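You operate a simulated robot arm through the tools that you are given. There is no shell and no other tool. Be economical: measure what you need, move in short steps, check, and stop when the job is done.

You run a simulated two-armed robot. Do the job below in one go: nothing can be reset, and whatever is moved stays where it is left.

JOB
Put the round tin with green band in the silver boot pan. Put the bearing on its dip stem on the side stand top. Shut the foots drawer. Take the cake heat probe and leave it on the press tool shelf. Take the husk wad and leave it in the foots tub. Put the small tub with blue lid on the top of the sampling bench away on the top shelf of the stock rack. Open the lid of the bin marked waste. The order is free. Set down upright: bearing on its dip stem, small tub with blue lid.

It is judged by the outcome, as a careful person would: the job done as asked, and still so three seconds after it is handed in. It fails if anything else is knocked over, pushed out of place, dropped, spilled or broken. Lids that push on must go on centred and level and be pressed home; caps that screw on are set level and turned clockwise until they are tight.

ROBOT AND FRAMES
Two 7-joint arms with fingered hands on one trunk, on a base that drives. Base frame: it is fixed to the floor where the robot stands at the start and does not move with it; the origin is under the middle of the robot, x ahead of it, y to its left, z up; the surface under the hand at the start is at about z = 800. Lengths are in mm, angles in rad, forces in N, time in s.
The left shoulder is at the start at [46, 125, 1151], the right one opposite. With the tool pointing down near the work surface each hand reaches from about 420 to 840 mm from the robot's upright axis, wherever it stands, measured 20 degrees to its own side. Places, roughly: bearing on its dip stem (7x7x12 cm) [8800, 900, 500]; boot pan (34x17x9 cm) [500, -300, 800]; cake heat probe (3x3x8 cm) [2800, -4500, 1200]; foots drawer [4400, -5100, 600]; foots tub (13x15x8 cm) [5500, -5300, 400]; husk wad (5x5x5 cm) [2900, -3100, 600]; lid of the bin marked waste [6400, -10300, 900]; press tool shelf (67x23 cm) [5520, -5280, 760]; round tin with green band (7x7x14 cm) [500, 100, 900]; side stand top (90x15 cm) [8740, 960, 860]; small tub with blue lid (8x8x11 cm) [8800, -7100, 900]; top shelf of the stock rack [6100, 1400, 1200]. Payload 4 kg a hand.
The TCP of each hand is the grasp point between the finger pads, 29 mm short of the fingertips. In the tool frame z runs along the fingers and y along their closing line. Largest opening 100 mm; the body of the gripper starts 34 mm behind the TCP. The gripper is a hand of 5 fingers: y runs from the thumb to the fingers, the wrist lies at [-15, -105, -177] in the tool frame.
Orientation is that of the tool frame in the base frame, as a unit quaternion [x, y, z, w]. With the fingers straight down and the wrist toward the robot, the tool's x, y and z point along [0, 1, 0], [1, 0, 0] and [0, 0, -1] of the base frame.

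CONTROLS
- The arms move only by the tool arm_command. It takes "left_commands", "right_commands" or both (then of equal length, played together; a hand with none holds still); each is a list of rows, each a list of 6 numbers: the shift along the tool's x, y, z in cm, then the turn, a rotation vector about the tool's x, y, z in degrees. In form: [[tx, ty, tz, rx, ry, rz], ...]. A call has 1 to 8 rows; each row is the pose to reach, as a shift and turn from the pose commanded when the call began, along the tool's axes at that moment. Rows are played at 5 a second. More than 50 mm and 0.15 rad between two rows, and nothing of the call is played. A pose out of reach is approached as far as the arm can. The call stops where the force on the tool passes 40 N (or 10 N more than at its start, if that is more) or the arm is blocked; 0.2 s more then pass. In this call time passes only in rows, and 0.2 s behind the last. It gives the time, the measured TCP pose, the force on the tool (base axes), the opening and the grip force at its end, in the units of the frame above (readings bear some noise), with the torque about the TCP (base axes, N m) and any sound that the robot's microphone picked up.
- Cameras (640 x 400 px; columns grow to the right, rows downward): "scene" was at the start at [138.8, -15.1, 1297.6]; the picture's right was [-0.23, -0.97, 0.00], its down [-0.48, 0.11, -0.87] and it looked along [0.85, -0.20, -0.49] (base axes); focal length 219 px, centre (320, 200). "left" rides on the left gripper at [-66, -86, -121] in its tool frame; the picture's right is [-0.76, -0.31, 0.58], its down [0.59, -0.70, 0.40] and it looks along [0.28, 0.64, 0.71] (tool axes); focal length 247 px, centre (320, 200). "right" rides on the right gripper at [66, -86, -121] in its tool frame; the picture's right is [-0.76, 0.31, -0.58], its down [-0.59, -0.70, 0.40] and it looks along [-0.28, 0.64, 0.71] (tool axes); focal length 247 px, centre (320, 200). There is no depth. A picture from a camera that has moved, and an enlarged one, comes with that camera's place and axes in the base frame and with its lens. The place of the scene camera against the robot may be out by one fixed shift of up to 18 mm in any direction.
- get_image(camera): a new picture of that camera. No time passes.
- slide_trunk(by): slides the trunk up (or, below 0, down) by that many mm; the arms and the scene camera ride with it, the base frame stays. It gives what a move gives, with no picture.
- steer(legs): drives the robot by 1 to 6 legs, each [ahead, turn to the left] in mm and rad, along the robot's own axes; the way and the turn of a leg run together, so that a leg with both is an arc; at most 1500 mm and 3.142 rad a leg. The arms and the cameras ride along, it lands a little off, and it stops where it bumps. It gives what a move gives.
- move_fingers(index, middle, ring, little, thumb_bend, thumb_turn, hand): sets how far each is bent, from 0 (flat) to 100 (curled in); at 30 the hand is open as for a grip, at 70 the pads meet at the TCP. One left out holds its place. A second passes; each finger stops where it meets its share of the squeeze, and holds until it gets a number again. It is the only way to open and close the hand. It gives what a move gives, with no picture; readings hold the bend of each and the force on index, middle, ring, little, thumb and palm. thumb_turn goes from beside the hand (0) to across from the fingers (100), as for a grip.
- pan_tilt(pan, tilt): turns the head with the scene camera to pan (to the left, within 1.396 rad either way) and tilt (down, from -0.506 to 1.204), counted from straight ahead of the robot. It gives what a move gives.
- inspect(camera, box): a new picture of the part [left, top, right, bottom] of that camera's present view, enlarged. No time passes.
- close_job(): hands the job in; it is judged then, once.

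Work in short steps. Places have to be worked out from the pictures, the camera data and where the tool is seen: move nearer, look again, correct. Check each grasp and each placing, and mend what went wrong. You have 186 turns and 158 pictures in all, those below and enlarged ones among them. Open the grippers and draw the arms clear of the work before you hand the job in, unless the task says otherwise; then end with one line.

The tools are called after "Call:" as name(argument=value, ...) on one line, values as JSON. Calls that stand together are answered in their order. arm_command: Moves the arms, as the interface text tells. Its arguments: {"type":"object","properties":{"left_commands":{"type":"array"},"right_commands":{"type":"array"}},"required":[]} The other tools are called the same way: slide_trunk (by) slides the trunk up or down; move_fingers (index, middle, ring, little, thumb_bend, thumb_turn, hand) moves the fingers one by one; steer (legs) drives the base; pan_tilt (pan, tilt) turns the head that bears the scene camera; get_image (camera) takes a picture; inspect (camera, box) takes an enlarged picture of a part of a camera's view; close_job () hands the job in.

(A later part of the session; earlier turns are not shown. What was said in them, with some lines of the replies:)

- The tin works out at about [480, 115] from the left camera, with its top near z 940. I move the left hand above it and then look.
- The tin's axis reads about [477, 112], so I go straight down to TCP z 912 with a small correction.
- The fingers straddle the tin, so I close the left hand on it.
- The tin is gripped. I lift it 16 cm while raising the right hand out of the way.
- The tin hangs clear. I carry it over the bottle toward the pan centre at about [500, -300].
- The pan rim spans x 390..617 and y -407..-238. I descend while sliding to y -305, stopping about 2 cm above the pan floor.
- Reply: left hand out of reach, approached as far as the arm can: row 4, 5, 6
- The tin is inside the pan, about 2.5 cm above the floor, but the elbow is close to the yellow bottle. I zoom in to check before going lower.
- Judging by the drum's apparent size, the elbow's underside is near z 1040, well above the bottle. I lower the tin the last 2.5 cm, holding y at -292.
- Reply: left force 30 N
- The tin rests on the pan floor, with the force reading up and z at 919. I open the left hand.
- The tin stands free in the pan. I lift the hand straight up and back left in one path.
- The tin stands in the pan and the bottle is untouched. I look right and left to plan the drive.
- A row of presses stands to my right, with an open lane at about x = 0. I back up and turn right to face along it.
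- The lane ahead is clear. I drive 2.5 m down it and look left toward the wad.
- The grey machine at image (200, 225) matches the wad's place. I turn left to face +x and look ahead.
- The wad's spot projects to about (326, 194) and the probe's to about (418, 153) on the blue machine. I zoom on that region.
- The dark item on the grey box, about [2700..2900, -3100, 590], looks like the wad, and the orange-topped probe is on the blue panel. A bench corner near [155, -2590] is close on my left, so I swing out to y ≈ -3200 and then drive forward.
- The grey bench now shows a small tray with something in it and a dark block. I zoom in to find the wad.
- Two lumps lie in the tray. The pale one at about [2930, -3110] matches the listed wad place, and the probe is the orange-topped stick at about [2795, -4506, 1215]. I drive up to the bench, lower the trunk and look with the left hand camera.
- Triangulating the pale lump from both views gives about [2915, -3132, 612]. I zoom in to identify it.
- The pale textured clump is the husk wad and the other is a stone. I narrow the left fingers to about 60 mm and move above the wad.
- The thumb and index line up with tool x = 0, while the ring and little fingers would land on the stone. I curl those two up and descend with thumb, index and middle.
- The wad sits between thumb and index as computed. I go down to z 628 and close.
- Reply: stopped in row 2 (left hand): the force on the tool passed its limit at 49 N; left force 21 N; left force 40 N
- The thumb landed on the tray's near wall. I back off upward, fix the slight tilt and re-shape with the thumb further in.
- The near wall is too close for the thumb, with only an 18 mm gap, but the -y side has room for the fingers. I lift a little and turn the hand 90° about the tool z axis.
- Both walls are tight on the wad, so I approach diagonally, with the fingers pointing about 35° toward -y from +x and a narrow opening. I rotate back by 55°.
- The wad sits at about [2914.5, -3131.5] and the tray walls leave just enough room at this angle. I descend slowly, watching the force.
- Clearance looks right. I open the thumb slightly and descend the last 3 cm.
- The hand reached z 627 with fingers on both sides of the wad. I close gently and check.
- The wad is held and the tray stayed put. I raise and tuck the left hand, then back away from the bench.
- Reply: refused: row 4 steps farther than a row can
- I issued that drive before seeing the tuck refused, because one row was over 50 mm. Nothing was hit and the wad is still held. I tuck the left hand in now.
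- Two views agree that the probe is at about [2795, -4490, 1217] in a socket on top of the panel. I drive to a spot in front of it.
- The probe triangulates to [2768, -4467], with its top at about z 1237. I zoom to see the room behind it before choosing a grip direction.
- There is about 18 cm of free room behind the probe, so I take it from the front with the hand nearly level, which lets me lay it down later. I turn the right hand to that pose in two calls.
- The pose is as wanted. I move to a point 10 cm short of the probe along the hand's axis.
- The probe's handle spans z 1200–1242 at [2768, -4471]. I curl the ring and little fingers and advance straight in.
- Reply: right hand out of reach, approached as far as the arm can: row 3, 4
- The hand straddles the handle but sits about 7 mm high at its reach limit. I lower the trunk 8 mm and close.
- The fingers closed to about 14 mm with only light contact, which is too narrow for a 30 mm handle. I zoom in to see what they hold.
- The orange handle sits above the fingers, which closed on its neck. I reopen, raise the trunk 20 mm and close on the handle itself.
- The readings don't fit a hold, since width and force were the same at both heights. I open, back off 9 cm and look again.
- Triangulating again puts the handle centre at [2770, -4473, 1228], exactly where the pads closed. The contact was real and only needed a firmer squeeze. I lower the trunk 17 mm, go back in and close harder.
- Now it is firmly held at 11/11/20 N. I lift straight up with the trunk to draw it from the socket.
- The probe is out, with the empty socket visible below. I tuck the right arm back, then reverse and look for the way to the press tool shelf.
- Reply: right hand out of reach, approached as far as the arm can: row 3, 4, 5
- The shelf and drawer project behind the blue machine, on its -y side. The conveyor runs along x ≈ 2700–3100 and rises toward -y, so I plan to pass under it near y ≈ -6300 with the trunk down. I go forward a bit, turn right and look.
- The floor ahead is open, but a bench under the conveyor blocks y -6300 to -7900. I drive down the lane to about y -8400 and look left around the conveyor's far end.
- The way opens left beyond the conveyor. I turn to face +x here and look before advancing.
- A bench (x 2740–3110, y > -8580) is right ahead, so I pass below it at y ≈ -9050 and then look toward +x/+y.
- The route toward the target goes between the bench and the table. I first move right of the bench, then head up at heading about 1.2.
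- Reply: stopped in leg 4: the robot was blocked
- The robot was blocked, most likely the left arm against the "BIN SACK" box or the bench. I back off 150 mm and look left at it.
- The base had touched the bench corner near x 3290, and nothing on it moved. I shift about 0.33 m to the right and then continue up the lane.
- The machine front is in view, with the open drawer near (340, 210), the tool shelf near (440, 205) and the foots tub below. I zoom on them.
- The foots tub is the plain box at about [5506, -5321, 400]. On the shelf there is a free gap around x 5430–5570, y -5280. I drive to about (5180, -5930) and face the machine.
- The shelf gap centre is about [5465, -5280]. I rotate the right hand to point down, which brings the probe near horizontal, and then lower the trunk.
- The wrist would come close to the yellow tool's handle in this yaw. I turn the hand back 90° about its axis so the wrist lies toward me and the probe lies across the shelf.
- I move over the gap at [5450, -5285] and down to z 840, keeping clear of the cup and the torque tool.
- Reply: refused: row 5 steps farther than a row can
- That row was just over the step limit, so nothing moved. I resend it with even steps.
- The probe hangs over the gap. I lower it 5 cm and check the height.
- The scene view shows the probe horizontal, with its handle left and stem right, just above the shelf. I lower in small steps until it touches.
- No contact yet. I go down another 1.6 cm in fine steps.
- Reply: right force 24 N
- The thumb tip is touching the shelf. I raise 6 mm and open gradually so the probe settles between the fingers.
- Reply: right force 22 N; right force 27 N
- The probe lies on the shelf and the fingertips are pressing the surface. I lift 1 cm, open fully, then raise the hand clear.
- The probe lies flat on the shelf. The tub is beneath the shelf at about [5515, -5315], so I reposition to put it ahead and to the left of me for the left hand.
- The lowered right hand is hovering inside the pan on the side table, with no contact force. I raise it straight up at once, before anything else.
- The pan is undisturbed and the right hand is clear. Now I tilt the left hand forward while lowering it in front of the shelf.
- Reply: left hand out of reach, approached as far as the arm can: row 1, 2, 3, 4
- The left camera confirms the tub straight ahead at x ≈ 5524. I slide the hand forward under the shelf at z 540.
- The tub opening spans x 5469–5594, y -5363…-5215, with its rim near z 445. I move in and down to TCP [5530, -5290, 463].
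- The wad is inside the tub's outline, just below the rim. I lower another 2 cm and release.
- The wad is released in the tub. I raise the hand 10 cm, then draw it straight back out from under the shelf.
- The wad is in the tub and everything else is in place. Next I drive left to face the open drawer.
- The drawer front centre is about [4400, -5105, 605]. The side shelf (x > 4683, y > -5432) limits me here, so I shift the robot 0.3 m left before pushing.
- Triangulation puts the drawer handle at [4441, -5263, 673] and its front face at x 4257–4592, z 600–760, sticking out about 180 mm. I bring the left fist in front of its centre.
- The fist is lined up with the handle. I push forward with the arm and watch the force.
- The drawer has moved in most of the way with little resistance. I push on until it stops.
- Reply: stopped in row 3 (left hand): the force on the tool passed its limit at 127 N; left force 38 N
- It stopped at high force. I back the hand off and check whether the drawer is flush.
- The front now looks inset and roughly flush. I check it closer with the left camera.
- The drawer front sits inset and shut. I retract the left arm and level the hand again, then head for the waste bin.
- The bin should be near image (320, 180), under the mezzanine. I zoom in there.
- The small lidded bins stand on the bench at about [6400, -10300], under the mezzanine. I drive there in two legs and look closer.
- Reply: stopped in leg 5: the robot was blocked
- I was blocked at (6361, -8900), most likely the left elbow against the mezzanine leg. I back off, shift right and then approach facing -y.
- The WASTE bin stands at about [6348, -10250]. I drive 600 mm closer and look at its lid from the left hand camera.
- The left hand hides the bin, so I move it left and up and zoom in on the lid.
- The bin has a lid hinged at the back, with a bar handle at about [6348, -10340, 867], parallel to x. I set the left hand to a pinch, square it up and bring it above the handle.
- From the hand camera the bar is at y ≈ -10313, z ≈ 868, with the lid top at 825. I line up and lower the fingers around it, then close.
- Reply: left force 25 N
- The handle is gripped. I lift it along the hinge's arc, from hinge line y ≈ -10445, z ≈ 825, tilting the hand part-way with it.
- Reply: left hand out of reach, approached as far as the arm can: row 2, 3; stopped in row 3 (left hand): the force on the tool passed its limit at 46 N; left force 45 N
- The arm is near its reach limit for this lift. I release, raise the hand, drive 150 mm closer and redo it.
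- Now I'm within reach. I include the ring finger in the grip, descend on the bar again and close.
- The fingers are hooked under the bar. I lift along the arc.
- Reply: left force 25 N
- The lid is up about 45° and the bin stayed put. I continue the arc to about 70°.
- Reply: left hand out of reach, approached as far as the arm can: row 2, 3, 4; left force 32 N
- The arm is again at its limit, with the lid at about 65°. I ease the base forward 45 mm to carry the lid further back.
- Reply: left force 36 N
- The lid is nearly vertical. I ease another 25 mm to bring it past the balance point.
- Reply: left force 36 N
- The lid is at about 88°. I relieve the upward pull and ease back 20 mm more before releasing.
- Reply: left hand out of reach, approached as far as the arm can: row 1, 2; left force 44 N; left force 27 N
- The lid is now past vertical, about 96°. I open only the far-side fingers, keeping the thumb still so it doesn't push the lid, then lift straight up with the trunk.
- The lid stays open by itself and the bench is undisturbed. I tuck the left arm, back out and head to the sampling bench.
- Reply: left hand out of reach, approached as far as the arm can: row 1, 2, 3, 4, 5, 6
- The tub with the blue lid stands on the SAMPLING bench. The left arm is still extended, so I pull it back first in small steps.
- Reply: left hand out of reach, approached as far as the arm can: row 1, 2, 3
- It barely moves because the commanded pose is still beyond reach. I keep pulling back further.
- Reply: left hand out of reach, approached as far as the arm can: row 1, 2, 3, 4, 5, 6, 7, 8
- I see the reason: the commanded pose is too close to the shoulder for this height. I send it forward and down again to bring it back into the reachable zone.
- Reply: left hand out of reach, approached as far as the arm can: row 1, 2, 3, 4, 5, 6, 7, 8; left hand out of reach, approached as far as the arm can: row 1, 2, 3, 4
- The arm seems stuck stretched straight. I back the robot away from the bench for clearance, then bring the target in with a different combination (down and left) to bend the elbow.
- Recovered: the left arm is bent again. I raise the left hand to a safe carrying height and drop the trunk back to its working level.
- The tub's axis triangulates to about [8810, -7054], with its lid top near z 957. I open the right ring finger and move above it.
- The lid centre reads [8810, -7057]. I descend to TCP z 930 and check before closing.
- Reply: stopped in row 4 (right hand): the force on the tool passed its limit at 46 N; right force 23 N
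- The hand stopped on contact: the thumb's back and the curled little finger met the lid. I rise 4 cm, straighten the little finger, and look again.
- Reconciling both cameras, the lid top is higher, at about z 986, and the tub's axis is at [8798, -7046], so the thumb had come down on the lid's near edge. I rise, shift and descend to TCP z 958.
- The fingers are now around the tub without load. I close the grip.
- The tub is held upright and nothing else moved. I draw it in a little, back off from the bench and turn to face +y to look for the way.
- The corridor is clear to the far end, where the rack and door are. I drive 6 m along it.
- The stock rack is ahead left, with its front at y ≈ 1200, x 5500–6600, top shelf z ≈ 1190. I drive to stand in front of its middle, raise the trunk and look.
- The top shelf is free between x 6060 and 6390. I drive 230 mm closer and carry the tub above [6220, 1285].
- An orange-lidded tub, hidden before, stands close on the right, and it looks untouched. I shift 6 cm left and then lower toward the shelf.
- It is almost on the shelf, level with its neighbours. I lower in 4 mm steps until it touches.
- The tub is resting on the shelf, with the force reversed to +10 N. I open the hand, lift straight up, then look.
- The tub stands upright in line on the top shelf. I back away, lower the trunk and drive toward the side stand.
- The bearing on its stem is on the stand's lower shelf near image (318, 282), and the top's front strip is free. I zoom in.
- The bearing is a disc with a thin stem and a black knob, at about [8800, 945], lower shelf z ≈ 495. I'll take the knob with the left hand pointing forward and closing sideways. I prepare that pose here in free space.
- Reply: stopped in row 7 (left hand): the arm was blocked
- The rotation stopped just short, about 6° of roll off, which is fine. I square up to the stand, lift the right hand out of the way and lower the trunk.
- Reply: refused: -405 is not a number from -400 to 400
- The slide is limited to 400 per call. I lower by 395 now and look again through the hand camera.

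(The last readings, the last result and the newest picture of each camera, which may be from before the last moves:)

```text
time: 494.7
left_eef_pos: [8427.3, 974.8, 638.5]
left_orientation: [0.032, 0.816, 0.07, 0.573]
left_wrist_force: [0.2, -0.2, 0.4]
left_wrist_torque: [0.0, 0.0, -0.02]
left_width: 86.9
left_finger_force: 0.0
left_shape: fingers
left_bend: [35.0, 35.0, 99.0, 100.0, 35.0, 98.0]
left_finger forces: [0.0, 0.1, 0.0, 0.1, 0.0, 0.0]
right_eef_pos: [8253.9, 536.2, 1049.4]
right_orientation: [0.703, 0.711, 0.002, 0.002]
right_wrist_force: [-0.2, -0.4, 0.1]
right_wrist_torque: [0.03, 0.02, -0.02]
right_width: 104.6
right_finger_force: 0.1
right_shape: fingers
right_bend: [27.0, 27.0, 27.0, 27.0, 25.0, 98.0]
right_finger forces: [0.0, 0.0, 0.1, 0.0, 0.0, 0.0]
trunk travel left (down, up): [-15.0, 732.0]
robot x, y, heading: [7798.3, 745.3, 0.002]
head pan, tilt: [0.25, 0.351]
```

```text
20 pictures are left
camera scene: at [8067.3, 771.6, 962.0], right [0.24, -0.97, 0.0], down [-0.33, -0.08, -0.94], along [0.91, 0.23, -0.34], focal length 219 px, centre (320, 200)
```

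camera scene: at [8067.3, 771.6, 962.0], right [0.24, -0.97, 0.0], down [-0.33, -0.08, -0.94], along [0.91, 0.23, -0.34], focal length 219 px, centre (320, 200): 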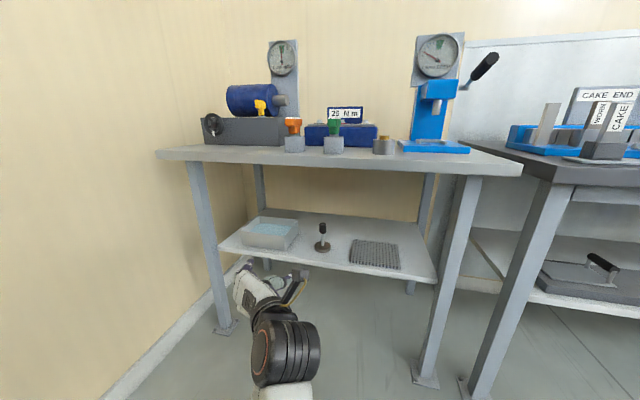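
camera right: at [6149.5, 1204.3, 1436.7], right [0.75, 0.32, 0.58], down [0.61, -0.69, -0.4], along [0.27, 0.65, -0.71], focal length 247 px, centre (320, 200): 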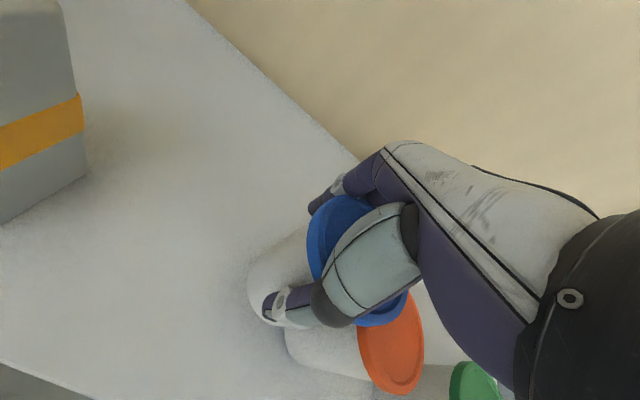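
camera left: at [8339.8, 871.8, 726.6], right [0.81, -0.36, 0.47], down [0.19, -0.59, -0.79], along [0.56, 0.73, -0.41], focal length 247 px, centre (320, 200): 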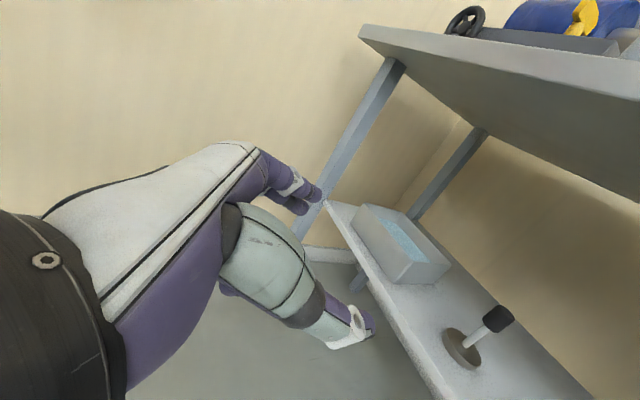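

Both views place the knob at about [8839, 950, 545], with the shelf near z 457. I line the hand up at that height and then drive slowly in, stopping 8 cm short.

Call:
arm_command(left_commands=[[1.5, -1.4, 3.7, 0, 0, 0], [3, -2.7, 7.4, 0, 0, 0], [4.5, -4.1, 11.1, 0, 0, 0]])

Call:
steer(legs=[[230, 0]])

Call:
get_image(camera="left")

Call:
get_image(camera="scene")

```text
time: 495.5
left_eef_pos: [8514.7, 934.9, 548.5]
left_orientation: [0.019, 0.82, 0.051, 0.57]
left_wrist_force: [-0.4, -0.4, 1.3]
left_wrist_torque: [0.0, -0.01, -0.01]
left_width: 86.6
left_finger_force: 0.0
left_shape: fingers
left_bend: [35.0, 35.0, 99.0, 100.0, 35.0, 98.0]
left_finger forces: [0.0, 0.0, 0.1, 0.0, 0.0, 0.0]
right_eef_pos: [8253.6, 536.8, 1049.9]
right_orientation: [0.703, 0.711, 0.001, 0.002]
right_wrist_force: [0.2, -0.7, 0.2]
right_wrist_torque: [0.0, -0.04, 0.04]
right_width: 104.9
right_finger_force: 0.1
right_shape: fingers
right_bend: [27.0, 27.0, 27.0, 27.0, 25.0, 98.0]
right_finger forces: [0.0, 0.0, 0.0, 0.0, 0.1, 0.0]
trunk travel left (down, up): [-15.0, 732.0]
robot x, y, heading: [7798.4, 743.1, -0.002]
head pan, tilt: [0.25, 0.351]
```

```text
time: 497.2
left_eef_pos: [8744.1, 935.4, 550.3]
left_orientation: [0.021, 0.819, 0.053, 0.571]
left_wrist_force: [0.2, 0.3, 0.1]
left_wrist_torque: [0.01, -0.01, 0.0]
left_width: 86.8
left_finger_force: 0.0
left_shape: fingers
left_bend: [35.0, 35.0, 99.0, 100.0, 35.0, 98.0]
left_finger forces: [0.0, 0.0, 0.0, 0.0, 0.1, 0.1]
right_eef_pos: [8484.0, 537.3, 1049.9]
right_orientation: [0.702, 0.712, 0.002, 0.003]
right_wrist_force: [0.4, -0.5, 0.1]
right_wrist_torque: [0.03, 0.0, 0.03]
right_width: 104.8
right_finger_force: 0.0
right_shape: fingers
right_bend: [27.0, 27.0, 27.0, 27.0, 25.0, 98.0]
right_finger forces: [0.1, 0.0, 0.0, 0.0, 0.0, 0.1]
trunk travel left (down, up): [-15.0, 732.0]
robot x, y, heading: [8027.3, 739.0, 0.003]
head pan, tilt: [0.25, 0.351]
```

```text
19 pictures are left
camera left: at [8657.1, 837.9, 642.7], right [0.81, -0.34, 0.47], down [0.19, -0.62, -0.76], along [0.55, 0.71, -0.44], focal length 247 px, centre (320, 200)
```

left: 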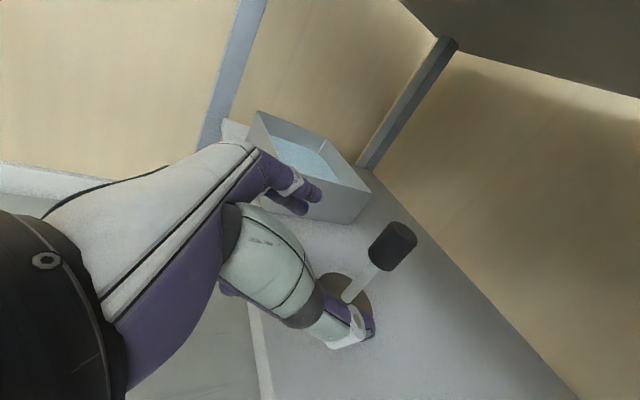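

```text
18 pictures are left
camera scene: at [8296.8, 772.1, 962.0], right [0.25, -0.97, 0.0], down [-0.33, -0.08, -0.94], along [0.91, 0.23, -0.34], focal length 219 px, centre (320, 200)
```

scene: 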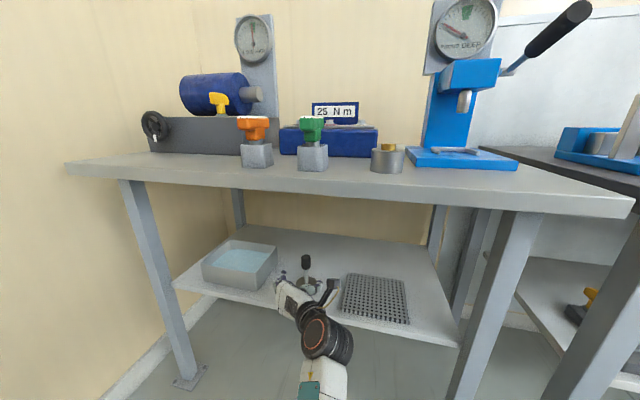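

The knob is confirmed at [8839, 948, 545]. I shift sideways 13 mm and slide the open hand forward around it.

Call:
arm_command(left_commands=[[0.1, 1.3, 0.1, 0, 0, 0], [-1.1, 1.25, 3, 0, 0, 0], [-2.3, 1.15, 6, 0, 0, 0], [-3.5, 1.1, 8.9, 0, 0, 0]])

Call:
get_image(camera="left")

```text
time: 498.2
left_eef_pos: [8840.2, 949.1, 553.8]
left_orientation: [0.021, 0.819, 0.053, 0.571]
left_wrist_force: [0.1, 0.4, 0.4]
left_wrist_torque: [0.02, 0.01, 0.0]
left_width: 86.6
left_finger_force: 0.0
left_shape: fingers
left_bend: [35.0, 35.0, 99.0, 100.0, 35.0, 98.0]
left_finger forces: [0.0, 0.0, 0.0, 0.1, 0.1, 0.0]
right_eef_pos: [8482.5, 536.9, 1050.2]
right_orientation: [0.702, 0.712, 0.001, 0.003]
right_wrist_force: [-0.6, -0.9, -0.6]
right_wrist_torque: [-0.01, 0.02, 0.0]
right_width: 104.7
right_finger_force: 0.0
right_shape: fingers
right_bend: [27.0, 27.0, 27.0, 27.0, 25.0, 98.0]
right_finger forces: [0.0, 0.1, 0.1, 0.1, 0.1, 0.0]
trunk travel left (down, up): [-15.0, 732.0]
robot x, y, heading: [8028.4, 744.1, -0.002]
head pan, tilt: [0.25, 0.351]
```

```text
17 pictures are left
camera left: at [8753.0, 851.1, 646.4], right [0.81, -0.34, 0.47], down [0.19, -0.62, -0.76], along [0.55, 0.71, -0.44], focal length 247 px, centre (320, 200)
```

left: 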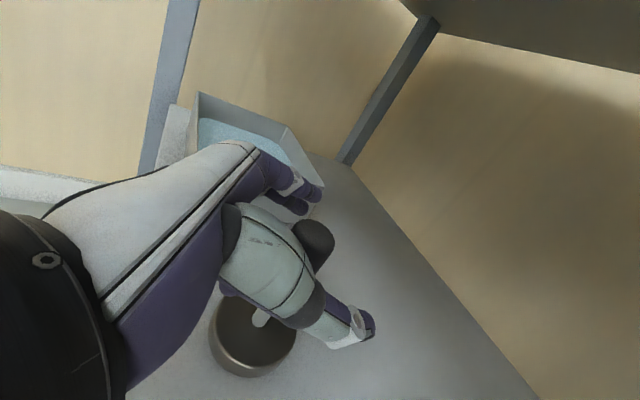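

The knob sits exactly at the grasp point. I close firmly around it.

Call:
move_fingers(hand="left", index=85, middle=85, thumb_bend=85)

Call:
slide_trunk(by=50)

Call:
get_image(camera="left")

```text
time: 499.2
left_eef_pos: [8839.1, 950.3, 551.6]
left_orientation: [0.021, 0.82, 0.052, 0.57]
left_wrist_force: [0.2, 0.3, -0.6]
left_wrist_torque: [0.1, -0.04, 0.01]
left_width: 0.0
left_finger_force: 14.3
left_shape: fingers
left_bend: [80.0, 77.0, 99.0, 100.0, 75.0, 96.0]
left_finger forces: [6.3, 9.5, 0.1, 0.1, 12.3, 0.0]
right_eef_pos: [8483.7, 536.7, 1051.1]
right_orientation: [0.703, 0.712, 0.001, 0.002]
right_wrist_force: [0.2, 0.2, 0.0]
right_wrist_torque: [0.02, -0.02, 0.03]
right_width: 104.5
right_finger_force: 0.0
right_shape: fingers
right_bend: [27.0, 27.0, 27.0, 27.0, 25.0, 98.0]
right_finger forces: [0.0, 0.0, 0.0, 0.1, 0.1, 0.0]
trunk travel left (down, up): [-15.0, 732.0]
robot x, y, heading: [8030.4, 744.2, -0.005]
head pan, tilt: [0.25, 0.351]
```

```text
time: 500.1
left_eef_pos: [8841.2, 949.2, 599.8]
left_orientation: [0.021, 0.82, 0.051, 0.569]
left_wrist_force: [0.6, 0.7, -5.2]
left_wrist_torque: [0.07, -0.04, -0.01]
left_width: 0.0
left_finger_force: 13.8
left_shape: fingers
left_bend: [80.0, 77.0, 99.0, 100.0, 76.0, 96.0]
left_finger forces: [6.1, 8.8, 0.1, 0.1, 12.2, 0.0]
right_eef_pos: [8484.8, 537.4, 1099.6]
right_orientation: [0.702, 0.712, 0.001, 0.002]
right_wrist_force: [0.0, 0.8, 0.0]
right_wrist_torque: [-0.02, -0.01, 0.0]
right_width: 104.7
right_finger_force: 0.0
right_shape: fingers
right_bend: [27.0, 27.0, 27.0, 27.0, 25.0, 98.0]
right_finger forces: [0.1, 0.1, 0.1, 0.1, 0.0, 0.0]
trunk travel left (down, up): [-65.0, 682.0]
robot x, y, heading: [8024.7, 739.3, -0.001]
head pan, tilt: [0.25, 0.351]
```

```text
16 pictures are left
camera left: at [8753.0, 851.0, 693.9], right [0.81, -0.34, 0.47], down [0.18, -0.62, -0.76], along [0.55, 0.71, -0.44], focal length 247 px, centre (320, 200)
```

left: 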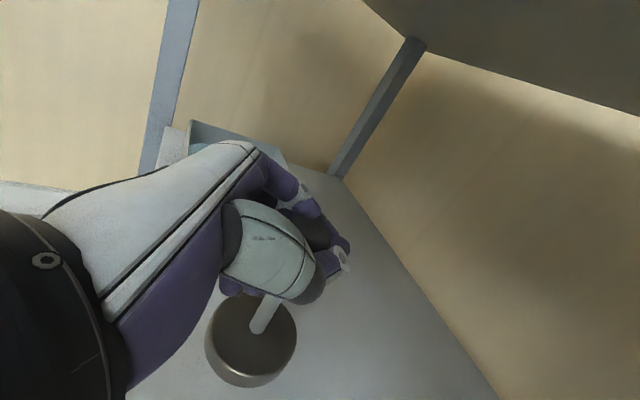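

The bearing is lifted clear and held. I back out from under the top, raise the trunk 400 mm and shift the hand 20 cm left toward the free front-left area of the top.

Call:
steer(legs=[[-330, 0]])

Call:
slide_trunk(by=400)

Call:
arm_command(left_commands=[[0.4, 4, 0.25, 0, 0, 0], [0.8, 8, 0.5, 0, 0, 0], [1.2, 12, 0.75, 0, 0, 0], [1.5, 16, 1, 0, 0, 0], [1.9, 19.9, 1.25, 0, 0, 0]])

Call:
get_image(camera="scene")

```text
time: 502.3
left_eef_pos: [8510.0, 949.4, 603.5]
left_orientation: [0.021, 0.82, 0.052, 0.57]
left_wrist_force: [-0.3, -0.1, -3.8]
left_wrist_torque: [0.07, -0.02, -0.01]
left_width: 0.0
left_finger_force: 12.7
left_shape: fingers
left_bend: [80.0, 77.0, 99.0, 100.0, 76.0, 96.0]
left_finger forces: [5.8, 8.8, 0.0, 0.1, 11.8, 0.1]
right_eef_pos: [8154.1, 538.1, 1100.1]
right_orientation: [0.703, 0.712, 0.001, 0.004]
right_wrist_force: [-0.8, 0.9, 0.6]
right_wrist_torque: [0.0, 0.02, -0.01]
right_width: 104.4
right_finger_force: 0.1
right_shape: fingers
right_bend: [27.0, 27.0, 27.0, 27.0, 25.0, 98.0]
right_finger forces: [0.0, 0.1, 0.0, 0.0, 0.1, 0.0]
trunk travel left (down, up): [-65.0, 682.0]
robot x, y, heading: [7694.6, 744.3, 0.004]
head pan, tilt: [0.25, 0.351]
```

```text
time: 506.1
left_eef_pos: [8508.7, 950.3, 1002.6]
left_orientation: [0.021, 0.82, 0.051, 0.57]
left_wrist_force: [0.3, 0.6, -5.0]
left_wrist_torque: [0.03, -0.01, -0.01]
left_width: 0.0
left_finger_force: 12.7
left_shape: fingers
left_bend: [80.0, 77.0, 99.0, 100.0, 76.0, 96.0]
left_finger forces: [5.1, 8.5, 0.0, 0.0, 11.1, 0.0]
right_eef_pos: [8154.7, 537.3, 1499.7]
right_orientation: [0.703, 0.712, 0.002, 0.002]
right_wrist_force: [-0.7, 0.6, 0.5]
right_wrist_torque: [0.0, 0.01, -0.03]
right_width: 104.5
right_finger_force: 0.1
right_shape: fingers
right_bend: [27.0, 27.0, 27.0, 27.0, 25.0, 98.0]
right_finger forces: [0.1, 0.0, 0.0, 0.0, 0.1, 0.0]
trunk travel left (down, up): [-465.0, 282.0]
robot x, y, heading: [7695.3, 743.6, -0.003]
head pan, tilt: [0.25, 0.351]
```

```text
time: 507.3
left_eef_pos: [8507.8, 1150.6, 1001.2]
left_orientation: [0.02, 0.82, 0.05, 0.57]
left_wrist_force: [0.8, 0.2, -4.3]
left_wrist_torque: [0.04, -0.04, -0.01]
left_width: 0.0
left_finger_force: 10.9
left_shape: fingers
left_bend: [80.0, 77.0, 99.0, 100.0, 76.0, 96.0]
left_finger forces: [4.2, 7.6, 0.1, 0.0, 10.3, 0.0]
right_eef_pos: [8153.9, 538.1, 1499.5]
right_orientation: [0.702, 0.712, 0.0, 0.003]
right_wrist_force: [0.4, 0.5, -0.3]
right_wrist_torque: [-0.03, 0.03, 0.0]
right_width: 104.9
right_finger_force: 0.0
right_shape: fingers
right_bend: [27.0, 27.0, 27.0, 27.0, 25.0, 98.0]
right_finger forces: [0.0, 0.0, 0.0, 0.0, 0.1, 0.0]
trunk travel left (down, up): [-465.0, 282.0]
robot x, y, heading: [7697.9, 740.5, -0.001]
head pan, tilt: [0.25, 0.351]
```

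```text
15 pictures are left
camera scene: at [7818.6, 773.4, 1429.3], right [0.25, -0.97, 0.0], down [-0.33, -0.09, -0.94], along [0.91, 0.23, -0.34], focal length 219 px, centre (320, 200)
```

scene: 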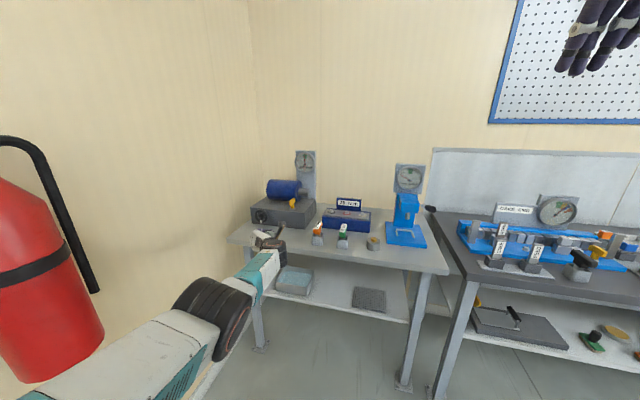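

The motor base front is at x ≈ 8843, so [8735, 1150] on the top is clear. I refresh the grip, drive forward 225 mm and look.

Call:
steer(legs=[[225, 0]])

Call:
pan_tilt(pan=0.4, tilt=0.55)

Call:
get_image(camera="scene")

Call:
get_image(camera="left")

```text
time: 509.0
left_eef_pos: [8730.8, 1151.4, 1002.2]
left_orientation: [0.02, 0.821, 0.052, 0.568]
left_wrist_force: [0.8, 0.5, -5.4]
left_wrist_torque: [0.07, -0.03, 0.0]
left_width: 0.2
left_finger_force: 7.8
left_shape: fingers
left_bend: [80.0, 78.0, 99.0, 100.0, 76.0, 96.0]
left_finger forces: [1.3, 7.4, 0.0, 0.1, 7.3, 0.0]
right_eef_pos: [8378.9, 538.7, 1498.7]
right_orientation: [0.702, 0.712, 0.001, 0.001]
right_wrist_force: [0.4, -0.4, -0.4]
right_wrist_torque: [0.01, 0.01, 0.05]
right_width: 104.9
right_finger_force: 0.0
right_shape: fingers
right_bend: [27.0, 27.0, 27.0, 27.0, 25.0, 98.0]
right_finger forces: [0.1, 0.1, 0.1, 0.0, 0.1, 0.1]
trunk travel left (down, up): [-465.0, 282.0]
robot x, y, heading: [7920.7, 744.3, 0.0]
head pan, tilt: [0.25, 0.351]
```

```text
time: 509.8
left_eef_pos: [8730.3, 1152.4, 1002.1]
left_orientation: [0.02, 0.82, 0.051, 0.57]
left_wrist_force: [-0.2, -0.3, -4.6]
left_wrist_torque: [0.05, 0.0, 0.02]
left_width: 0.0
left_finger_force: 7.7
left_shape: fingers
left_bend: [80.0, 78.0, 99.0, 100.0, 76.0, 96.0]
left_finger forces: [1.4, 6.7, 0.0, 0.0, 6.6, 0.0]
right_eef_pos: [8377.2, 539.4, 1499.7]
right_orientation: [0.701, 0.713, 0.002, 0.002]
right_wrist_force: [0.1, -0.4, 0.0]
right_wrist_torque: [0.02, -0.02, 0.02]
right_width: 104.6
right_finger_force: 0.1
right_shape: fingers
right_bend: [27.0, 27.0, 27.0, 27.0, 25.0, 98.0]
right_finger forces: [0.1, 0.0, 0.0, 0.1, 0.0, 0.0]
trunk travel left (down, up): [-465.0, 282.0]
robot x, y, heading: [7920.4, 743.0, 0.0]
head pan, tilt: [0.4, 0.55]
```

```text
14 pictures are left
camera scene: at [8034.1, 784.7, 1411.2], right [0.39, -0.92, 0.0], down [-0.48, -0.2, -0.85], along [0.78, 0.33, -0.52], focal length 219 px, centre (320, 200)
```

scene: 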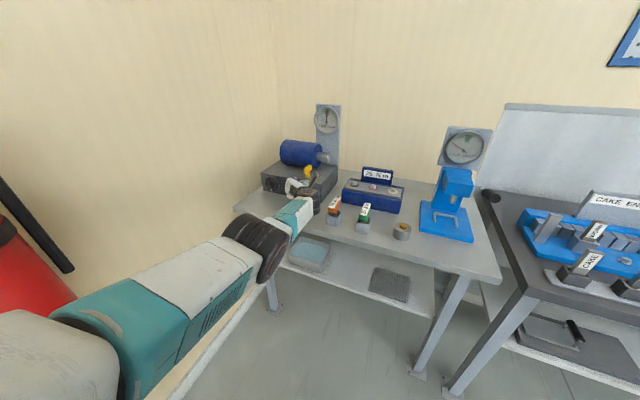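

```text
13 pictures are left
camera left: at [8643.6, 1052.9, 1095.4], right [0.81, -0.34, 0.47], down [0.19, -0.62, -0.76], along [0.55, 0.71, -0.44], focal length 247 px, centre (320, 200)
```

left: 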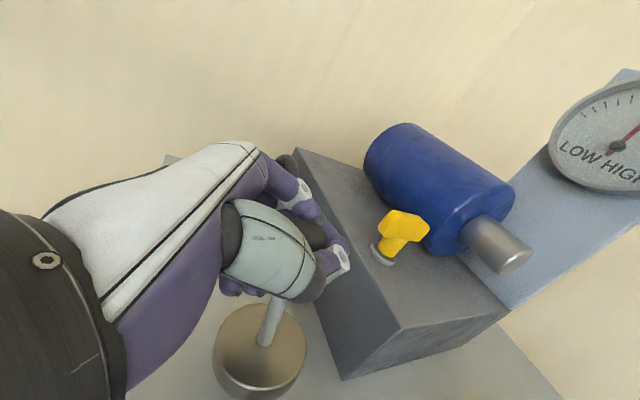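

The bearing hangs over the free spot with only a slight lean, but the grip force is slowly easing. I re-tighten the grip and lower with the trunk.

Call:
move_fingers(hand="left", index=90, middle=90, thumb_bend=90)

Call:
slide_trunk(by=-32)

Call:
inspect(camera="left", box=[160, 180, 460, 400])

```text
time: 510.8
left_eef_pos: [8730.8, 1151.8, 1002.5]
left_orientation: [0.021, 0.82, 0.052, 0.57]
left_wrist_force: [0.0, 0.7, -4.9]
left_wrist_torque: [0.12, 0.0, -0.01]
left_width: 0.2
left_finger_force: 10.7
left_shape: fingers
left_bend: [84.0, 81.0, 99.0, 100.0, 79.0, 95.0]
left_finger forces: [0.0, 9.5, 3.2, 0.1, 8.2, 0.0]
right_eef_pos: [8378.0, 538.0, 1499.7]
right_orientation: [0.701, 0.713, 0.001, 0.002]
right_wrist_force: [0.1, 0.9, 0.0]
right_wrist_torque: [0.0, -0.01, 0.04]
right_width: 104.7
right_finger_force: 0.1
right_shape: fingers
right_bend: [27.0, 27.0, 27.0, 27.0, 25.0, 98.0]
right_finger forces: [0.0, 0.1, 0.0, 0.0, 0.0, 0.1]
trunk travel left (down, up): [-465.0, 282.0]
robot x, y, heading: [7921.0, 742.1, 0.002]
head pan, tilt: [0.4, 0.55]
```

```text
time: 511.5
left_eef_pos: [8729.8, 1151.3, 970.2]
left_orientation: [0.02, 0.82, 0.052, 0.569]
left_wrist_force: [-0.8, -0.6, -4.5]
left_wrist_torque: [0.11, -0.04, -0.02]
left_width: 0.2
left_finger_force: 11.0
left_shape: fingers
left_bend: [85.0, 81.0, 99.0, 100.0, 79.0, 95.0]
left_finger forces: [0.1, 9.6, 3.7, 0.0, 8.6, 0.0]
right_eef_pos: [8376.9, 538.3, 1468.5]
right_orientation: [0.702, 0.712, 0.001, 0.002]
right_wrist_force: [0.0, 0.4, 0.5]
right_wrist_torque: [0.0, 0.0, 0.02]
right_width: 104.7
right_finger_force: 0.1
right_shape: fingers
right_bend: [27.0, 27.0, 27.0, 27.0, 25.0, 98.0]
right_finger forces: [0.0, 0.0, 0.0, 0.1, 0.1, 0.0]
trunk travel left (down, up): [-433.0, 314.0]
robot x, y, heading: [7921.5, 742.4, -0.001]
head pan, tilt: [0.4, 0.55]
```

```text
1.82 times, centred on (310, 290) of left
camera zoom: at [8643.5, 1052.9, 1064.0], right [0.81, -0.34, 0.47], down [0.19, -0.62, -0.76], along [0.55, 0.71, -0.44], focal length 449 px, centre (338, 36)
```

zoom: 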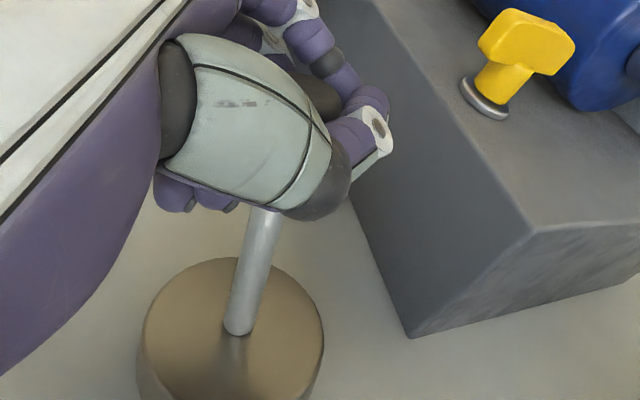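

The stem leans about 15°, with its base forward and to the right, inside the grip. I correct that by tilting the hand back by the same amount while raising 15 mm.

Call:
arm_command(left_commands=[[-1.4, 0.2, -0.5, 0, 0, 0], [-1.4, 0.2, -0.5, -1.5, 5.2, 5.8], [-1.4, 0.2, -0.5, -3, 10.4, 11.7]])

Call:
inspect(camera="left", box=[160, 180, 460, 400])

Call:
inspect(camera="scene", box=[240, 150, 360, 240])

```text
time: 512.3
left_eef_pos: [8730.6, 1151.4, 986.6]
left_orientation: [0.084, 0.86, 0.133, 0.485]
left_wrist_force: [0.1, -0.2, -5.1]
left_wrist_torque: [0.07, -0.04, -0.05]
left_width: 0.0
left_finger_force: 9.1
left_shape: fingers
left_bend: [86.0, 81.0, 99.0, 100.0, 80.0, 95.0]
left_finger forces: [0.0, 9.4, 2.6, 0.0, 6.7, 0.0]
right_eef_pos: [8377.6, 539.7, 1467.3]
right_orientation: [0.701, 0.713, 0.001, 0.002]
right_wrist_force: [-0.7, 0.6, 0.1]
right_wrist_torque: [0.02, 0.0, 0.03]
right_width: 104.6
right_finger_force: 0.1
right_shape: fingers
right_bend: [27.0, 27.0, 27.0, 27.0, 25.0, 98.0]
right_finger forces: [0.1, 0.1, 0.1, 0.1, 0.0, 0.1]
trunk travel left (down, up): [-433.0, 314.0]
robot x, y, heading: [7923.7, 744.5, -0.001]
head pan, tilt: [0.4, 0.55]
```

```text
1.82 times, centred on (310, 290) of left
camera zoom: at [8660.8, 1034.5, 1071.5], right [0.88, -0.41, 0.23], down [0.03, -0.45, -0.89], along [0.48, 0.79, -0.38], focal length 449 px, centre (338, 36)
```

zoom: 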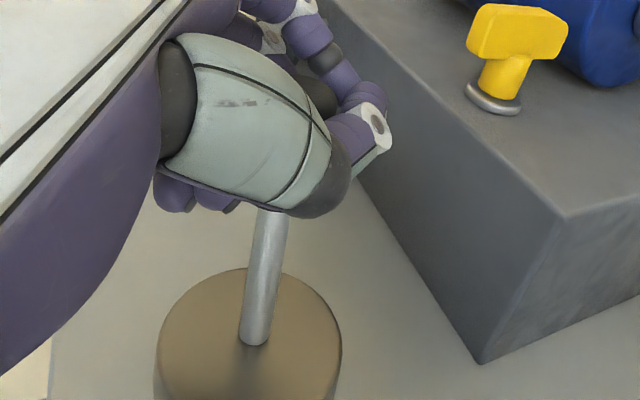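

```text
4.44 times, centred on (300, 195) of scene
camera zoom: at [8038.5, 784.6, 1378.8], right [0.39, -0.92, 0.0], down [-0.48, -0.2, -0.85], along [0.78, 0.33, -0.52], focal length 975 px, centre (409, 222)
```

zoom: 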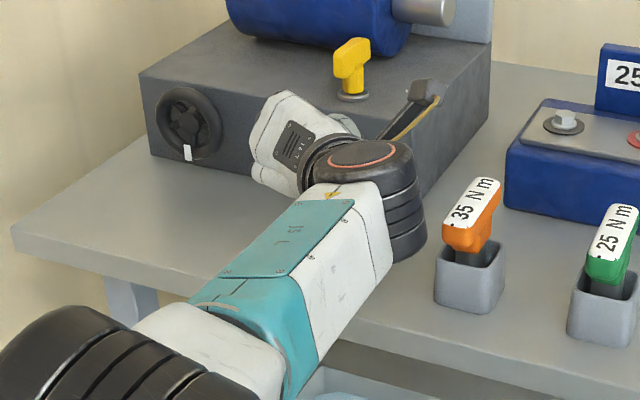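

The stem is now close to vertical. I lower with the trunk in small slides, watching the wrist force.

Call:
slide_trunk(by=-18)

Call:
slide_trunk(by=-7)

```text
time: 513.0
left_eef_pos: [8730.5, 1150.7, 967.7]
left_orientation: [0.084, 0.86, 0.133, 0.485]
left_wrist_force: [0.5, 0.4, -5.1]
left_wrist_torque: [0.09, -0.07, 0.02]
left_width: 0.0
left_finger_force: 9.9
left_shape: fingers
left_bend: [87.0, 81.0, 99.0, 100.0, 80.0, 95.0]
left_finger forces: [0.0, 9.4, 3.4, 0.0, 6.9, 0.1]
right_eef_pos: [8376.9, 538.1, 1450.7]
right_orientation: [0.701, 0.713, 0.002, 0.003]
right_wrist_force: [-0.3, -0.1, 0.4]
right_wrist_torque: [0.04, -0.03, -0.03]
right_width: 104.7
right_finger_force: 0.0
right_shape: fingers
right_bend: [27.0, 27.0, 27.0, 27.0, 25.0, 98.0]
right_finger forces: [0.1, 0.0, 0.0, 0.1, 0.1, 0.0]
trunk travel left (down, up): [-415.0, 332.0]
robot x, y, heading: [7922.5, 743.1, -0.0]
head pan, tilt: [0.4, 0.55]
```

```text
time: 513.5
left_eef_pos: [8729.9, 1151.5, 964.4]
left_orientation: [0.084, 0.858, 0.132, 0.488]
left_wrist_force: [0.0, -1.0, 8.1]
left_wrist_torque: [0.04, 0.05, 0.0]
left_width: 0.1
left_finger_force: 10.5
left_shape: fingers
left_bend: [87.0, 81.0, 100.0, 100.0, 81.0, 94.0]
left_finger forces: [0.0, 8.7, 3.4, 0.1, 7.9, 0.1]
right_eef_pos: [8376.4, 537.3, 1442.3]
right_orientation: [0.701, 0.713, 0.001, 0.002]
right_wrist_force: [-0.7, 0.4, 0.3]
right_wrist_torque: [-0.04, 0.0, 0.0]
right_width: 104.8
right_finger_force: 0.2
right_shape: fingers
right_bend: [27.0, 27.0, 27.0, 27.0, 25.0, 98.0]
right_finger forces: [0.0, 0.0, 0.1, 0.0, 0.1, 0.0]
trunk travel left (down, up): [-408.0, 339.0]
robot x, y, heading: [7915.8, 742.5, 0.003]
head pan, tilt: [0.4, 0.55]
```

Contact: the base is on the top (+8 N). I settle 2 mm more and open gently, then check.

Call:
slide_trunk(by=-2)

Call:
move_fingers(hand="left", index=62, middle=62, thumb_bend=62)

Call:
move_fingers(hand="left", index=35, middle=35, thumb_bend=35)

Call:
get_image(camera="left")

```text
time: 514.0
left_eef_pos: [8730.5, 1149.3, 963.8]
left_orientation: [0.085, 0.859, 0.133, 0.488]
left_wrist_force: [0.8, -2.2, 13.6]
left_wrist_torque: [0.01, 0.06, 0.04]
left_width: 0.0
left_finger_force: 10.8
left_shape: fingers
left_bend: [88.0, 82.0, 100.0, 100.0, 81.0, 94.0]
left_finger forces: [0.1, 8.5, 4.0, 0.1, 8.7, 0.0]
right_eef_pos: [8376.4, 537.2, 1441.5]
right_orientation: [0.701, 0.713, 0.003, 0.003]
right_wrist_force: [0.5, 0.6, -0.1]
right_wrist_torque: [0.0, -0.01, 0.0]
right_width: 104.8
right_finger_force: 0.1
right_shape: fingers
right_bend: [27.0, 27.0, 27.0, 27.0, 25.0, 98.0]
right_finger forces: [0.0, 0.1, 0.1, 0.0, 0.0, 0.1]
trunk travel left (down, up): [-406.0, 341.0]
robot x, y, heading: [7922.8, 743.2, 0.002]
head pan, tilt: [0.4, 0.55]
```

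```text
time: 515.0
left_eef_pos: [8729.9, 1152.3, 957.9]
left_orientation: [0.084, 0.86, 0.132, 0.485]
left_wrist_force: [-0.6, -0.7, 0.1]
left_wrist_torque: [0.05, -0.05, -0.02]
left_width: 22.1
left_finger_force: 1.8
left_shape: fingers
left_bend: [62.0, 62.0, 99.0, 100.0, 61.0, 97.0]
left_finger forces: [0.0, 0.0, 1.9, 0.0, 1.6, 0.1]
right_eef_pos: [8377.0, 539.6, 1441.6]
right_orientation: [0.702, 0.712, 0.001, 0.003]
right_wrist_force: [0.7, -0.1, 0.2]
right_wrist_torque: [0.0, 0.01, 0.02]
right_width: 104.7
right_finger_force: 0.0
right_shape: fingers
right_bend: [27.0, 27.0, 27.0, 27.0, 25.0, 98.0]
right_finger forces: [0.0, 0.0, 0.0, 0.1, 0.1, 0.0]
trunk travel left (down, up): [-406.0, 341.0]
robot x, y, heading: [7919.7, 742.5, 0.003]
head pan, tilt: [0.4, 0.55]
```

```text
time: 516.0
left_eef_pos: [8730.0, 1152.0, 958.4]
left_orientation: [0.084, 0.86, 0.134, 0.485]
left_wrist_force: [0.1, 0.4, -0.3]
left_wrist_torque: [0.01, 0.02, 0.01]
left_width: 86.5
left_finger_force: 0.0
left_shape: fingers
left_bend: [35.0, 35.0, 99.0, 100.0, 35.0, 98.0]
left_finger forces: [0.0, 0.1, 0.0, 0.0, 0.0, 0.0]
right_eef_pos: [8377.4, 539.1, 1441.0]
right_orientation: [0.702, 0.712, 0.001, 0.002]
right_wrist_force: [0.5, 0.2, 0.9]
right_wrist_torque: [0.0, 0.01, -0.01]
right_width: 104.6
right_finger_force: 0.1
right_shape: fingers
right_bend: [27.0, 27.0, 27.0, 27.0, 25.0, 98.0]
right_finger forces: [0.0, 0.0, 0.0, 0.0, 0.0, 0.1]
trunk travel left (down, up): [-406.0, 341.0]
robot x, y, heading: [7916.3, 742.6, 0.0]
head pan, tilt: [0.4, 0.55]
```

```text
9 pictures are left
camera left: at [8660.3, 1034.7, 1044.9], right [0.88, -0.41, 0.24], down [0.03, -0.45, -0.89], along [0.48, 0.79, -0.38], focal length 247 px, centre (320, 200)
```

left: 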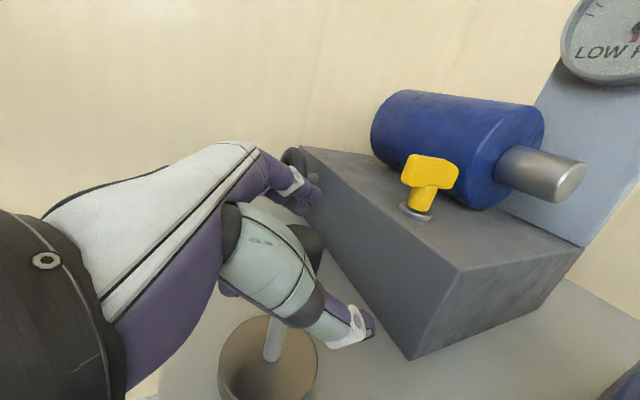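

The bearing stands free. I pull the hand straight back by reversing and check the result.

Call:
steer(legs=[[-120, 0], [-280, 0]])

Call:
pan_tilt(pan=0.3, tilt=0.4)

Call:
inspect(camera="scene", box=[220, 130, 480, 300])

```text
time: 518.9
left_eef_pos: [8326.4, 1152.7, 960.0]
left_orientation: [0.083, 0.86, 0.133, 0.485]
left_wrist_force: [-0.2, -0.2, 0.2]
left_wrist_torque: [-0.03, -0.01, 0.0]
left_width: 86.4
left_finger_force: 0.1
left_shape: fingers
left_bend: [35.0, 35.0, 99.0, 100.0, 35.0, 98.0]
left_finger forces: [0.0, 0.0, 0.0, 0.0, 0.1, 0.1]
right_eef_pos: [7974.8, 539.8, 1441.1]
right_orientation: [0.7, 0.714, 0.001, 0.003]
right_wrist_force: [0.0, -0.5, -0.8]
right_wrist_torque: [0.02, -0.01, 0.02]
right_width: 104.8
right_finger_force: 0.0
right_shape: fingers
right_bend: [27.0, 27.0, 27.0, 27.0, 25.0, 98.0]
right_finger forces: [0.0, 0.0, 0.0, 0.0, 0.0, 0.0]
trunk travel left (down, up): [-406.0, 341.0]
robot x, y, heading: [7516.2, 743.9, 0.006]
head pan, tilt: [0.4, 0.55]
```

```text
time: 519.5
left_eef_pos: [8327.2, 1153.0, 958.1]
left_orientation: [0.084, 0.86, 0.133, 0.486]
left_wrist_force: [-0.2, -0.9, 0.0]
left_wrist_torque: [0.01, -0.03, 0.0]
left_width: 86.7
left_finger_force: 0.1
left_shape: fingers
left_bend: [35.0, 35.0, 99.0, 100.0, 35.0, 98.0]
left_finger forces: [0.0, 0.1, 0.1, 0.0, 0.0, 0.1]
right_eef_pos: [7976.2, 538.9, 1441.2]
right_orientation: [0.7, 0.714, 0.002, 0.002]
right_wrist_force: [0.2, 0.0, -0.5]
right_wrist_torque: [0.01, 0.04, -0.01]
right_width: 104.9
right_finger_force: 0.2
right_shape: fingers
right_bend: [27.0, 27.0, 27.0, 27.0, 25.0, 98.0]
right_finger forces: [0.0, 0.1, 0.0, 0.0, 0.1, 0.0]
trunk travel left (down, up): [-406.0, 341.0]
robot x, y, heading: [7519.8, 741.4, 0.007]
head pan, tilt: [0.3, 0.4]
```

```text
2.35 times, centred on (350, 215) of scene
camera zoom: at [7646.3, 776.2, 1365.1], right [0.3, -0.95, 0.0], down [-0.37, -0.12, -0.92], along [0.88, 0.28, -0.39], focal length 516 px, centre (249, 165)
```

zoom: 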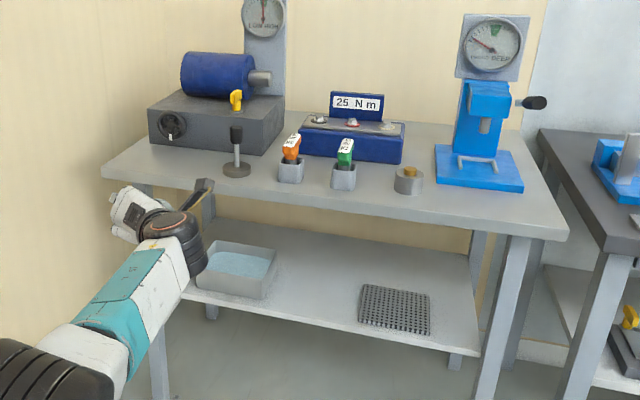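

The bearing stands upright on the side stand top and everything around it is in place. I open the hands fully and hand the job in.

Call:
move_fingers(hand="left", index=30, middle=30, ring=30, little=30, thumb_bend=30)

Call:
close_job()

```text
time: 520.5
left_eef_pos: [8326.9, 1153.4, 959.2]
left_orientation: [0.083, 0.86, 0.133, 0.486]
left_wrist_force: [0.0, 0.3, 0.3]
left_wrist_torque: [-0.03, 0.01, 0.0]
left_width: 98.4
left_finger_force: 0.1
left_shape: fingers
left_bend: [30.0, 30.0, 30.0, 30.0, 30.0, 98.0]
left_finger forces: [0.1, 0.0, 0.0, 0.1, 0.0, 0.1]
right_eef_pos: [7975.6, 538.4, 1440.9]
right_orientation: [0.701, 0.714, 0.002, 0.003]
right_wrist_force: [0.1, 0.1, -0.5]
right_wrist_torque: [0.03, 0.01, 0.0]
right_width: 104.9
right_finger_force: 0.0
right_shape: fingers
right_bend: [27.0, 27.0, 27.0, 27.0, 25.0, 98.0]
right_finger forces: [0.0, 0.1, 0.1, 0.0, 0.0, 0.0]
trunk travel left (down, up): [-406.0, 341.0]
robot x, y, heading: [7521.7, 739.2, 0.008]
head pan, tilt: [0.3, 0.4]
```

```text
The job is handed in.
```

All seven tasks are done and the job is handed in: I checked each in the camera views as I finished it, and nothing was seen knocked over or spilled, though the robot bumped a bench corner and what was probably a mezzanine leg while driving.
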